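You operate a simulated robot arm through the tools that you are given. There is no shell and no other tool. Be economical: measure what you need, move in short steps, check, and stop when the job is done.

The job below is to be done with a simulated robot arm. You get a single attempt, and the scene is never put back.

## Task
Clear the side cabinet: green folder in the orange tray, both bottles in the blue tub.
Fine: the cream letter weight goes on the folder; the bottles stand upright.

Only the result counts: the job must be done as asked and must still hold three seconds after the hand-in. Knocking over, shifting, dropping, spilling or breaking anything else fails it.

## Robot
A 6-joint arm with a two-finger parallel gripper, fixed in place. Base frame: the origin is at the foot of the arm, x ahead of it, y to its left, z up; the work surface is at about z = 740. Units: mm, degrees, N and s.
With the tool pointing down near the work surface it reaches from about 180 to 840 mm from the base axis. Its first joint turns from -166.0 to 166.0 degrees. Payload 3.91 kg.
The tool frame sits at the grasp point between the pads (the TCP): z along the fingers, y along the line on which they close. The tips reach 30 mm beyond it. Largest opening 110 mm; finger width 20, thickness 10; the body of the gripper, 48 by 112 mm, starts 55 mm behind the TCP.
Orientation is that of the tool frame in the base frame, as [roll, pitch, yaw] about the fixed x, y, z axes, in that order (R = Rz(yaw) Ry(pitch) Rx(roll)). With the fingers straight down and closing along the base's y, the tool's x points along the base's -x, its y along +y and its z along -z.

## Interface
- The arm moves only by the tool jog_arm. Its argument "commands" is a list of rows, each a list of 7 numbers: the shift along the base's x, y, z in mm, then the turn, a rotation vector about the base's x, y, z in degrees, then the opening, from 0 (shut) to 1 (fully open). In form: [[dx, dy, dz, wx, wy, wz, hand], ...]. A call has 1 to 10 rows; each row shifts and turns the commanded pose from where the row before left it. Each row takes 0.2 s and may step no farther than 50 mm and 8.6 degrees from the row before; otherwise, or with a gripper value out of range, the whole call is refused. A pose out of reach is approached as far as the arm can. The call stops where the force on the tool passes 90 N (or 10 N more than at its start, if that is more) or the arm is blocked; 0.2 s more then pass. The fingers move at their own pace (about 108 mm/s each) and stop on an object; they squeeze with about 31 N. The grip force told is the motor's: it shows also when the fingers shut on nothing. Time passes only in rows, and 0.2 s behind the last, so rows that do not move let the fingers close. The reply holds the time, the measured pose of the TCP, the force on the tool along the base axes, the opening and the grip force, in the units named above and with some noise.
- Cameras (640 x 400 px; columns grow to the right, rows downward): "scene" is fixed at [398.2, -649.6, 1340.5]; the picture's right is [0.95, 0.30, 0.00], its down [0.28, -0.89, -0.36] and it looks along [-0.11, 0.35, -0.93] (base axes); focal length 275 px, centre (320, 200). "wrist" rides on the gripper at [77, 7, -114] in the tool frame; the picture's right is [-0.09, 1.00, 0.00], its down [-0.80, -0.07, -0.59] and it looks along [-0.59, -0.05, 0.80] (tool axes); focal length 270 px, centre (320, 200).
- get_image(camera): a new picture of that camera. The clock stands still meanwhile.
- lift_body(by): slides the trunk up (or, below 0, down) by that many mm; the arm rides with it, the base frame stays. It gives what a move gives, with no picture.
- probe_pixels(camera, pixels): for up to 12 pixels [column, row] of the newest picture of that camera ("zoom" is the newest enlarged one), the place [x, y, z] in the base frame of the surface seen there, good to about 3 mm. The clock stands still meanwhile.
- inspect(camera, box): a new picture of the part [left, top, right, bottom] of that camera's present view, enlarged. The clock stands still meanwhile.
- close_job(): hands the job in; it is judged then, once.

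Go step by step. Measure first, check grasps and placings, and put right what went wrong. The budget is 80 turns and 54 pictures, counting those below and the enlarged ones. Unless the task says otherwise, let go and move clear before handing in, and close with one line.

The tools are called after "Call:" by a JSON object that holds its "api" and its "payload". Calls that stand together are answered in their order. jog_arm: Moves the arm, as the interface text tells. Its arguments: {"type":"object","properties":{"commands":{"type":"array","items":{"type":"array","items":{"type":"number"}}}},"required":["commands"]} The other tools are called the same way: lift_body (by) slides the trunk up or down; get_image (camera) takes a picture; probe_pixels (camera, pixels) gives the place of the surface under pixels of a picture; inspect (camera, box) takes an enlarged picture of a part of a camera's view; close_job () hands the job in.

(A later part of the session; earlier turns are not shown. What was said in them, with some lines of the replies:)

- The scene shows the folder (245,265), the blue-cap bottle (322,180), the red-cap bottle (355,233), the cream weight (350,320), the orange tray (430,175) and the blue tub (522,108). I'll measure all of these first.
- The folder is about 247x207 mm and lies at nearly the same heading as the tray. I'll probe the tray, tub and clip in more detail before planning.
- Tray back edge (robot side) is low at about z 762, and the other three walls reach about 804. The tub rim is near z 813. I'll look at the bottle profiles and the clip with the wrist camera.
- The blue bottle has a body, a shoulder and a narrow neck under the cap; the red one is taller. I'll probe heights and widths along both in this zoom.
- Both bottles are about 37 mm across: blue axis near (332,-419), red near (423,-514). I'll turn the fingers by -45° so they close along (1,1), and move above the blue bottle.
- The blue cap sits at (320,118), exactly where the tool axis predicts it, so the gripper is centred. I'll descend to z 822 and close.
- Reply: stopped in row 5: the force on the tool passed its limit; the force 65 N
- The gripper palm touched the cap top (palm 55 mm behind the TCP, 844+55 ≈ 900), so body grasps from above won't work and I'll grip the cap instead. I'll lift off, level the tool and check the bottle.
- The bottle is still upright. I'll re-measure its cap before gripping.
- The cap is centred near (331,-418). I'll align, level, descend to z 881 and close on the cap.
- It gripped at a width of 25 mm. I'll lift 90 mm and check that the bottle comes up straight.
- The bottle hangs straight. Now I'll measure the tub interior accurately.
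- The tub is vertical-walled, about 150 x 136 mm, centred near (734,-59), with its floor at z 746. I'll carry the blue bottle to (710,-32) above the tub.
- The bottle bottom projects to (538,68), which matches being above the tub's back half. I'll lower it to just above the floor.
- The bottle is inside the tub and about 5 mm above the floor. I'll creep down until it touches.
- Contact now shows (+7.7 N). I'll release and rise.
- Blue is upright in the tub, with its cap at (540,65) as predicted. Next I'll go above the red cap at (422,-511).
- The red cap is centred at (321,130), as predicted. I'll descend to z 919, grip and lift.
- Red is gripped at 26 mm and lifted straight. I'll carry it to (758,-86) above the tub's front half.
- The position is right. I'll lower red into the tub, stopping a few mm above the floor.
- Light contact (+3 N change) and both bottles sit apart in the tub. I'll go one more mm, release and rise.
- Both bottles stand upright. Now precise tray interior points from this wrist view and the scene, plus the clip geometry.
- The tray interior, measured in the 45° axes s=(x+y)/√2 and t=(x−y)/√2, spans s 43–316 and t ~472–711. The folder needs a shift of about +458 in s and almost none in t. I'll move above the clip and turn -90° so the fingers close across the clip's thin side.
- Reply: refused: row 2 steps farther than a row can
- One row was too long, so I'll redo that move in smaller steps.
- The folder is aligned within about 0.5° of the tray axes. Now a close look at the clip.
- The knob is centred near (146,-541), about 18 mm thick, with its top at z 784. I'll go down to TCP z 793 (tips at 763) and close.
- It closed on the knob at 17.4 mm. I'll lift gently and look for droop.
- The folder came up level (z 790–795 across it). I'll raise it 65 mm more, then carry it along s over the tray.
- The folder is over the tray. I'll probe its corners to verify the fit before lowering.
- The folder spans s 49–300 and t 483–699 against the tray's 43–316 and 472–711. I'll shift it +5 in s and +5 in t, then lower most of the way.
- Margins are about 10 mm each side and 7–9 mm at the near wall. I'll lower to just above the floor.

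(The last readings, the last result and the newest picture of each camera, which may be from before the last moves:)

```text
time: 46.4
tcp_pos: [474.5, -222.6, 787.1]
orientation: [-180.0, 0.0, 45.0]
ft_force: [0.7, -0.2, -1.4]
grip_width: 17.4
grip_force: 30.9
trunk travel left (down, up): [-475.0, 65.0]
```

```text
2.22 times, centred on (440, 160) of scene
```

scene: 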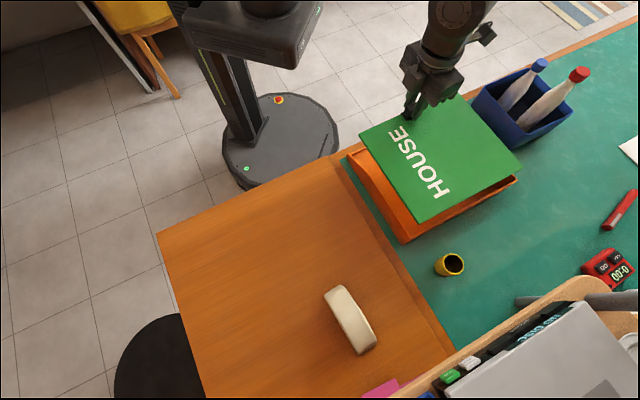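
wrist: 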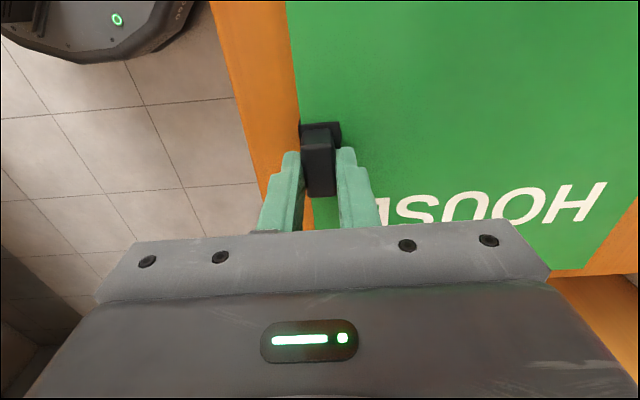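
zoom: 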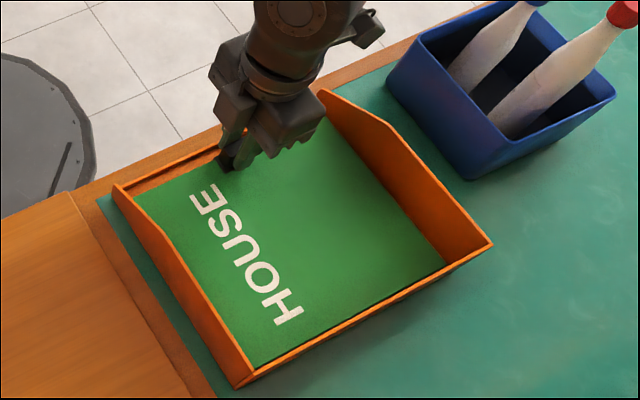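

The folder is inside all the walls and nearly down. I'll creep lower to contact.

Call:
{"api": "jog_arm", "payload": {"commands": [[0, 0, -1, 0, 0, 0, 0], [0, 0, -1, 0, 0, 0, 0], [0, 0, 0, 0, 0, 0, 0]]}}

Call:
{"api": "jog_arm", "payload": {"commands": [[0, 0, -1, 0, 0, 0, 0], [0, 0, 0, 0, 0, 0, 0]]}}

```text
time: 47.2
tcp_pos: [475.2, -220.7, 786.1]
orientation: [179.9, 0.0, 45.0]
ft_force: [-1.9, -0.2, 14.4]
grip_width: 17.5
grip_force: 31.2
trunk travel left (down, up): [-475.0, 65.0]
```

```text
time: 47.8
tcp_pos: [475.7, -221.6, 785.4]
orientation: [179.7, -0.1, 45.0]
ft_force: [-1.2, -2.2, 28.8]
grip_width: 17.3
grip_force: 31.1
trunk travel left (down, up): [-475.0, 65.0]
```

Contact shows (14–29 N up), so the folder rests on the tray floor. I'll ease back 2 mm, open slightly and rise.

Call:
{"api": "jog_arm", "payload": {"commands": [[0, 0, 1.5, 0, 0, 0, 0], [0, 0, 0, 0, 0, 0, 0.2], [0, 0, 0, 0, 0, 0, 0.2], [0, 0, 6, 0, 0, 0, 0.22], [0, 0, 12, 0, 0, 0, 0.25], [0, 0, 30, 0, 0, 0, 0.5], [0, 0, 50, 0, 0, 0, 0.8], [0, 0, 50, 0, 0, 0, 0.8], [0, 0, 40, 0, 0, 0, 0.8]]}}

Call:
{"api": "get_image", "payload": {"camera": "scene"}}

Call:
{"api": "get_image", "payload": {"camera": "wrist"}}

```text
time: 49.8
tcp_pos: [475.0, -221.0, 976.7]
orientation: [-180.0, 0.1, 45.0]
ft_force: [-0.7, -0.4, -0.4]
grip_width: 87.9
grip_force: 0.0
trunk travel left (down, up): [-475.0, 65.0]
```

```text
20 pictures are left
```

scene: 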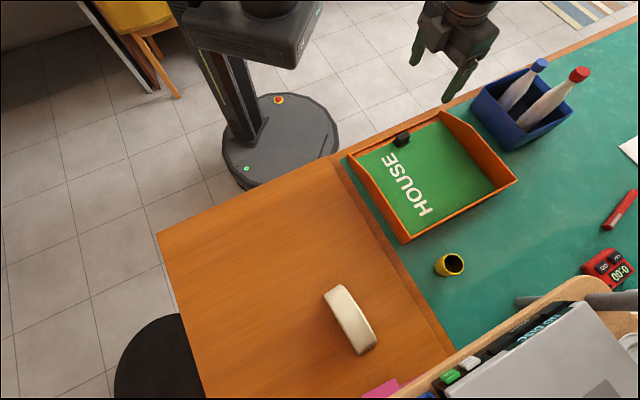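

```text
19 pictures are left
```

wrist: 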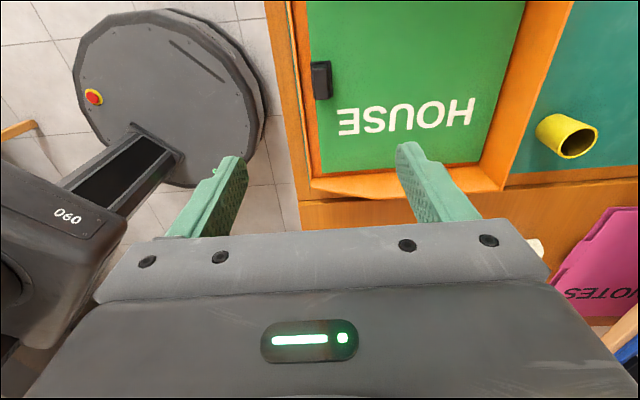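

The folder lies inside the tray and is aligned. Now I'll measure the cream weight and check that the folder is flat.

Call:
{"api": "inspect", "payload": {"camera": "scene", "box": [310, 270, 400, 370]}}

Call:
{"api": "probe_pixels", "payload": {"camera": "scene", "pixels": [[362, 160], [413, 228], [492, 186], [445, 122], [430, 175], [405, 185], [470, 185]]}}

```text
4.00 times, centred on (355, 320) of scene
```

zoom: 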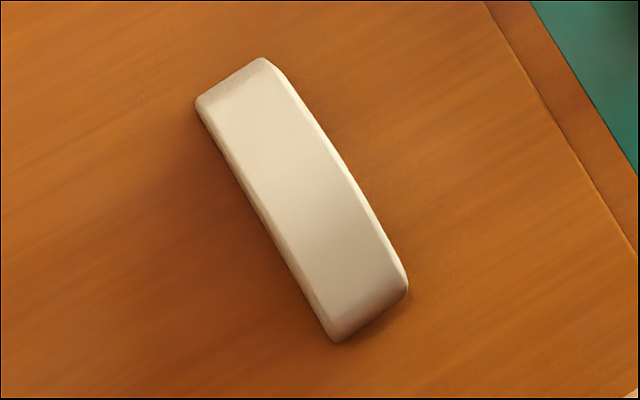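

```text
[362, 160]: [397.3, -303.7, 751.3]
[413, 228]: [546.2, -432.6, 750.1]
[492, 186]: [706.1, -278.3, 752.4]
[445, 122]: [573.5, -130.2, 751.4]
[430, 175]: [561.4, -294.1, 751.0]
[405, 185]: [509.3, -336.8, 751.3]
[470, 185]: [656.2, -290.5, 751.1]
```

Call:
{"api": "probe_pixels", "payload": {"camera": "zoom", "pixels": [[200, 105], [262, 62], [230, 82], [300, 180], [250, 195], [330, 170], [360, 230], [345, 320], [400, 285], [335, 338], [372, 305], [288, 270]]}}

```text
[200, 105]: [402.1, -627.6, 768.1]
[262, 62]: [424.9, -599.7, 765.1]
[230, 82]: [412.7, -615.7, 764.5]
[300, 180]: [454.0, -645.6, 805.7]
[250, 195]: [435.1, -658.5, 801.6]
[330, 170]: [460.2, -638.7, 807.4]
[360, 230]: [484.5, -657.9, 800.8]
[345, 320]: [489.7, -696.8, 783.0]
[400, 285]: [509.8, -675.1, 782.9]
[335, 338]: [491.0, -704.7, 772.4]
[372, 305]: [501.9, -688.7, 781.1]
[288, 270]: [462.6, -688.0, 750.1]
```

The folder is flat at z 751 across. The weight is an arch about 118 x 36 mm, topping out near z 808 at (457,-650). I'll move above it and turn +95°, checking the height of the organiser beside it as well.

Call:
{"api": "probe_pixels", "payload": {"camera": "scene", "pixels": [[385, 388], [470, 350], [590, 290], [540, 350], [460, 378], [425, 395]]}}

Call:
{"api": "jog_arm", "payload": {"commands": [[-1.5, -37, 0, 0, 0, 8, 0.8], [-1.5, -37, 0, 0, 0, 8, 0.8], [-1.5, -37, 0, 0, 0, 8, 0.8], [-1.5, -37, 0, 0, 0, 8, 0.8], [-1.5, -37, 0, 0, 0, 8, 0.8], [-1.5, -37, 0, 0, 0, 8, 0.8], [-1.5, -37, 0, 0, 0, 8, 0.8], [-1.5, -37, 0, 0, 0, 8, 0.8], [-1.5, -37, 0, 0, 0, 8, 0.8], [-1.5, -37, 0, 0, 0, 8, 0.8]]}}

Call:
{"api": "jog_arm", "payload": {"commands": [[-1.5, -30, 0, 0, 0, 8, 0.8], [-1.5, -30, 0, 0, 0, 7, 0.8], [0, 0, 0, 0, 0, 0, 0.8], [0, 0, 0, 0, 0, 0, 0.8]]}}

Call:
{"api": "get_image", "payload": {"camera": "wrist"}}

```text
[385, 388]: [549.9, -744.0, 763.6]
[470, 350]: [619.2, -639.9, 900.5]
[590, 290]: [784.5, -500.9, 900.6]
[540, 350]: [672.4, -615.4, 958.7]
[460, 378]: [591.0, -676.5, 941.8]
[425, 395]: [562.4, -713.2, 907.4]
```

```text
time: 52.0
tcp_pos: [458.6, -593.1, 972.8]
orientation: [179.8, -0.1, 125.1]
ft_force: [-0.2, 0.2, 0.0]
grip_width: 87.8
grip_force: 0.0
trunk travel left (down, up): [-475.0, 65.0]
```

```text
time: 53.0
tcp_pos: [457.5, -652.3, 972.0]
orientation: [180.0, 0.1, 140.1]
ft_force: [-0.1, -0.6, 0.0]
grip_width: 88.0
grip_force: 0.1
trunk travel left (down, up): [-475.0, 65.0]
```

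```text
17 pictures are left
```

wrist: 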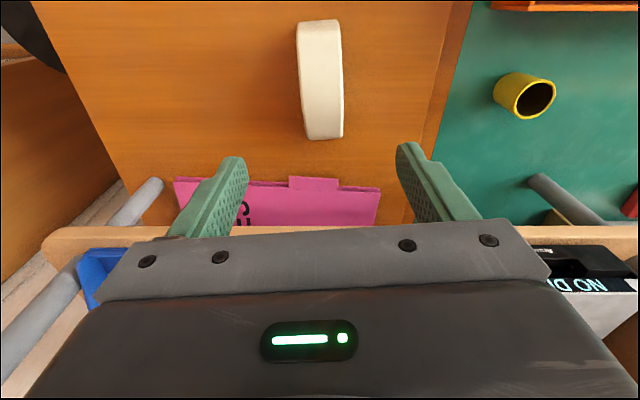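

The weight is centred under the tool (321,80) and aligned with it. The tall organiser is about 100 mm away, so it's clear. I'll descend to z 788 and close.

Call:
{"api": "jog_arm", "payload": {"commands": [[0, 0, -40, 0, 0, 0, 0.8], [0, 0, -40, 0, 0, 0, 0.8], [0, 0, -40, 0, 0, 0, 0.8], [0, 0, -40, 0, 0, 0, 0.8], [0, 0, -18, 0, 0, 0, 0.8], [0, 0, -6, 0, 0, 0, 0.8], [0, 0, 0, 0, 0, 0, 0.8]]}}

Call:
{"api": "get_image", "payload": {"camera": "wrist"}}

```text
time: 54.6
tcp_pos: [461.2, -651.1, 789.5]
orientation: [-180.0, 0.1, 140.0]
ft_force: [0.6, -0.5, -0.4]
grip_width: 88.1
grip_force: 0.0
trunk travel left (down, up): [-475.0, 65.0]
```

```text
16 pictures are left
```

wrist: 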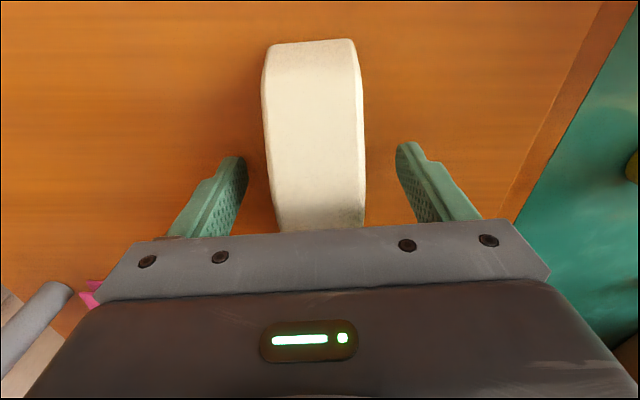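

The weight sits between the fingers. I'll close and lift a little.

Call:
{"api": "jog_arm", "payload": {"commands": [[0, 0, 0, 0, 0, 0, 0.5], [0, 0, 0, 0, 0, 0, 0.2], [0, 0, 0, 0, 0, 0, 0], [0, 0, 0, 0, 0, 0, 0], [0, 0, 0, 0, 0, 0, 0]]}}

Call:
{"api": "jog_arm", "payload": {"commands": [[0, 0, 10, 0, 0, 0, 0], [0, 0, 20, 0, 0, 0, 0], [0, 0, 20, 0, 0, 0, 0], [0, 0, 0, 0, 0, 0, 0]]}}

Call:
{"api": "get_image", "payload": {"camera": "scene"}}

Call:
{"api": "get_image", "payload": {"camera": "wrist"}}

```text
time: 55.8
tcp_pos: [459.8, -649.9, 790.9]
orientation: [180.0, 0.0, 140.0]
ft_force: [-0.2, 0.4, 0.2]
grip_width: 43.5
grip_force: 30.8
trunk travel left (down, up): [-475.0, 65.0]
```

```text
time: 56.8
tcp_pos: [459.4, -651.6, 841.5]
orientation: [180.0, 0.0, 140.1]
ft_force: [0.3, 0.1, -0.3]
grip_width: 43.7
grip_force: 31.5
trunk travel left (down, up): [-475.0, 65.0]
```

```text
15 pictures are left
```

scene: 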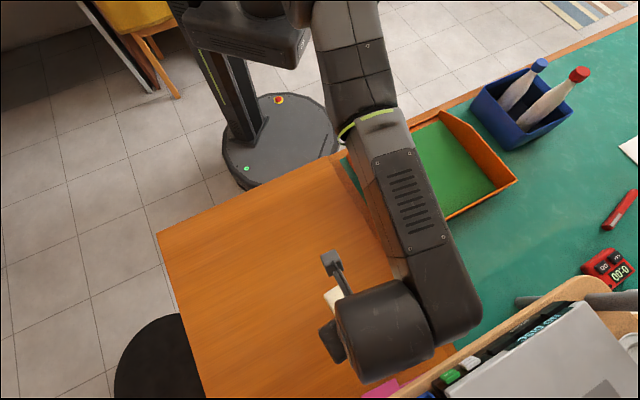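

```text
14 pictures are left
```

wrist: 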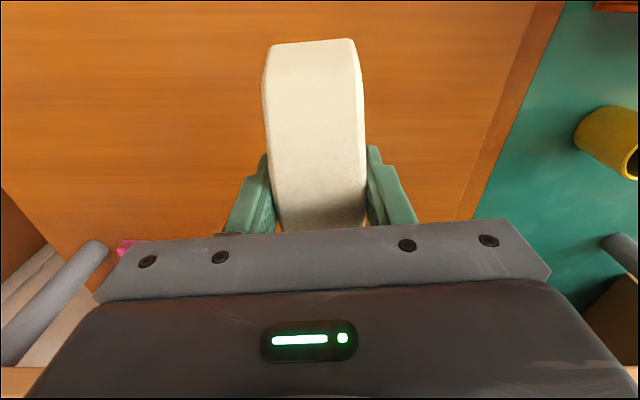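

The weight is held (43.6 mm wide) and rose with the gripper. I'll raise it to about z 925 and carry it above the folder at (555,-300).

Call:
{"api": "jog_arm", "payload": {"commands": [[0, 0, 30, 0, 0, 0, 0], [0, 0, 40, 0, 0, 0, 0], [0, 10, 15, 0, 0, 0, 0], [5, 20, 0, 0, 0, 0, 0], [9, 33, 0, 0, 0, -1, 0], [9, 33, 0, 0, 0, -1, 0], [9, 33, 0, 0, 0, -1, 0], [9, 33, 0, 0, 0, -1, 0], [9, 33, 0, 0, 0, -1, 0], [9, 33, 0, 0, 0, 0, 0]]}}

Call:
{"api": "jog_arm", "payload": {"commands": [[10, 33, 0, 0, 0, 0, 0], [10, 33, 0, 0, 0, 0, 0], [9, 30, 0, 0, 0, 0, 0], [5, 18, 0, 0, 0, 0, 0], [3, 9, 0, 0, 0, 0, 0], [0, 0, 0, 0, 0, 0, 0]]}}

Call:
{"api": "get_image", "payload": {"camera": "scene"}}

Call:
{"api": "get_image", "payload": {"camera": "wrist"}}

```text
time: 59.0
tcp_pos: [517.3, -423.9, 925.4]
orientation: [179.9, 0.0, 135.0]
ft_force: [-0.2, -0.1, -0.4]
grip_width: 43.6
grip_force: 31.2
trunk travel left (down, up): [-475.0, 65.0]
```

```text
time: 60.4
tcp_pos: [554.8, -300.6, 925.1]
orientation: [-180.0, 0.0, 134.9]
ft_force: [0.2, 0.5, -1.2]
grip_width: 43.7
grip_force: 31.0
trunk travel left (down, up): [-475.0, 65.0]
```

```text
13 pictures are left
```

scene: 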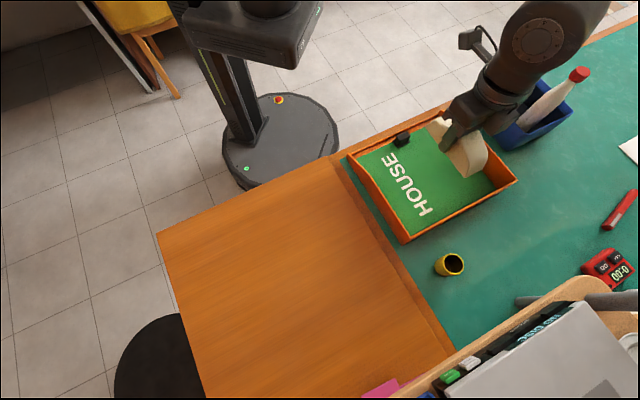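

```text
12 pictures are left
```

wrist: 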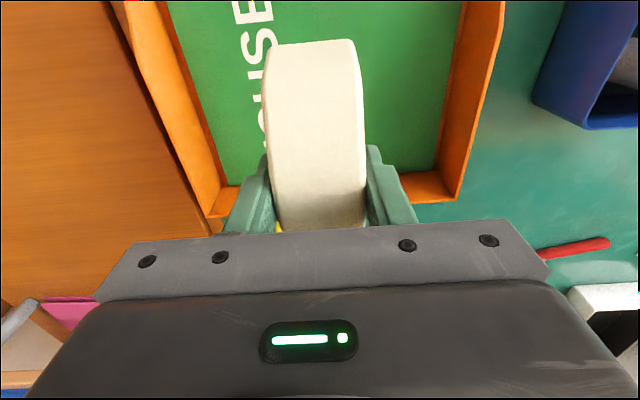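

The weight is over the folder. I'll lower it to a few mm above.

Call:
{"api": "jog_arm", "payload": {"commands": [[0, 0, -35, 0, 0, 0, 0], [0, 0, -35, 0, 0, 0, 0], [0, 0, -30, 0, 0, 0, 0], [0, 0, -18, 0, 0, 0, 0], [0, 0, -9, 0, 0, 0, 0], [0, 0, -3, 0, 0, 0, 0], [0, 0, 0, 0, 0, 0, 0]]}}

Call:
{"api": "jog_arm", "payload": {"commands": [[0, 0, -1.5, 0, 0, 0, 0], [0, 0, -1.5, 0, 0, 0, 0], [0, 0, 0, 0, 0, 0, 0]]}}

Call:
{"api": "jog_arm", "payload": {"commands": [[0, 0, -1, 0, 0, 0, 0], [0, 0, -0.7, 0, 0, 0, 0], [0, 0, 0, 0, 0, 0, 0]]}}

```text
time: 62.0
tcp_pos: [554.6, -300.0, 794.4]
orientation: [180.0, 0.0, 135.0]
ft_force: [0.0, 1.1, -0.7]
grip_width: 43.6
grip_force: 31.2
trunk travel left (down, up): [-475.0, 65.0]
```

```text
time: 62.8
tcp_pos: [555.5, -300.4, 792.7]
orientation: [-179.9, 0.0, 135.0]
ft_force: [-0.1, 0.8, -1.3]
grip_width: 43.8
grip_force: 30.7
trunk travel left (down, up): [-475.0, 65.0]
```

```text
time: 63.6
tcp_pos: [555.4, -301.2, 792.5]
orientation: [179.9, 0.1, 135.0]
ft_force: [-1.4, 2.4, 15.0]
grip_width: 43.6
grip_force: 31.2
trunk travel left (down, up): [-475.0, 65.0]
```

Contact (+15 N). I'll release, rise and clear away from the tray.

Call:
{"api": "jog_arm", "payload": {"commands": [[0, 0, 0.7, 0, 0, 0, 0], [0, 0, 0, 0, 0, 0, 0.5], [0, 0, 0, 0, 0, 0, 0.65], [0, 0, 15, 0, 0, 0, 0.65], [0, 0, 35, 0, 0, 0, 0.65], [0, 0, 50, 0, 0, 0, 0.65], [0, 0, 50, 0, 0, 0, 0.65], [-35, 0, 20, 0, 0, 0, 0.65], [-45, 0, 10, 0, 0, 0, 0.65], [-45, 0, 0, 0, 0, 0, 0.65]]}}

Call:
{"api": "jog_arm", "payload": {"commands": [[-40, 10, 0, 0, 0, 0, 0.65], [-30, 10, 0, 0, 0, 0, 0.65], [0, 0, 0, 0, 0, 0, 0.65], [0, 0, 0, 0, 0, 0, 0.65]]}}

Call:
{"api": "get_image", "payload": {"camera": "scene"}}

Call:
{"api": "inspect", "payload": {"camera": "scene", "box": [340, 40, 600, 260]}}

```text
time: 65.8
tcp_pos: [429.1, -300.6, 972.8]
orientation: [179.8, 0.2, 135.0]
ft_force: [-0.5, 0.5, -0.9]
grip_width: 71.4
grip_force: 0.0
trunk travel left (down, up): [-475.0, 65.0]
```

```text
time: 66.8
tcp_pos: [360.7, -277.6, 972.3]
orientation: [-180.0, -0.1, 135.0]
ft_force: [-0.4, 0.4, 0.3]
grip_width: 71.5
grip_force: 0.0
trunk travel left (down, up): [-475.0, 65.0]
```

```text
11 pictures are left
```

scene: 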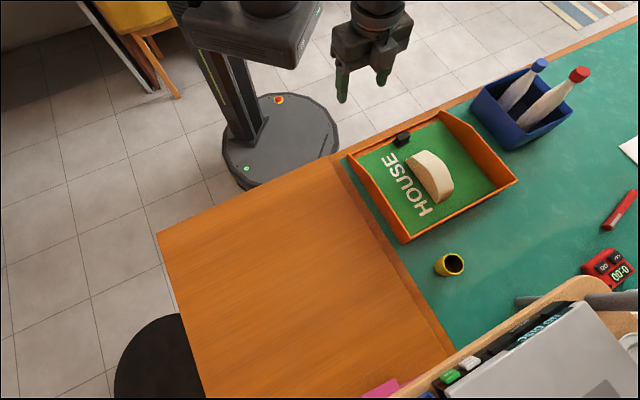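

```text
1.82 times, centred on (470, 150) of scene
```

zoom: 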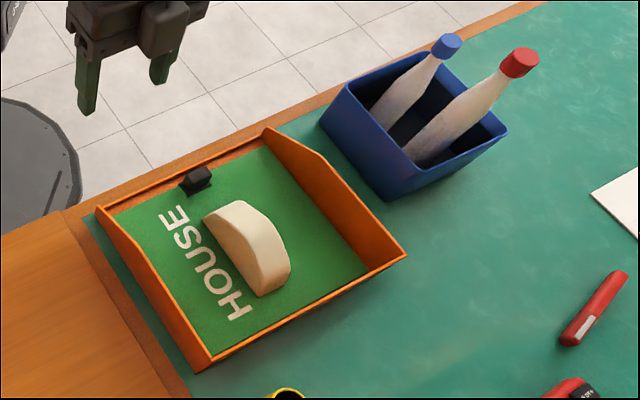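

The weight sits on the folder, the folder lies flat in the tray, and both bottles are in the tub. One last probe to confirm the bottles are upright and the folder is flat.

Call:
{"api": "probe_pixels", "payload": {"camera": "zoom", "pixels": [[450, 40], [521, 58], [130, 220], [340, 260], [210, 340], [250, 235]]}}

```text
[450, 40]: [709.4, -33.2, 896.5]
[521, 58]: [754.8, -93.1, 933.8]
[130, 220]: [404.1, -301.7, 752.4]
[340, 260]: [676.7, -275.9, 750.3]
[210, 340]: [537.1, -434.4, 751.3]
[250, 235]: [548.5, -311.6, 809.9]
```

The readings confirm it: caps at z 897 and 934 directly over their bases, folder flat at z 751, weight on the folder. I'm handing in.

Call:
{"api": "close_job", "payload": {}}

```text
The job is handed in.
```

The green folder lies flat in the orange tray with the cream weight on it, and both bottles stand upright in the blue tub; early on the gripper pressed briefly on the blue cap, but the bottle stayed standing.
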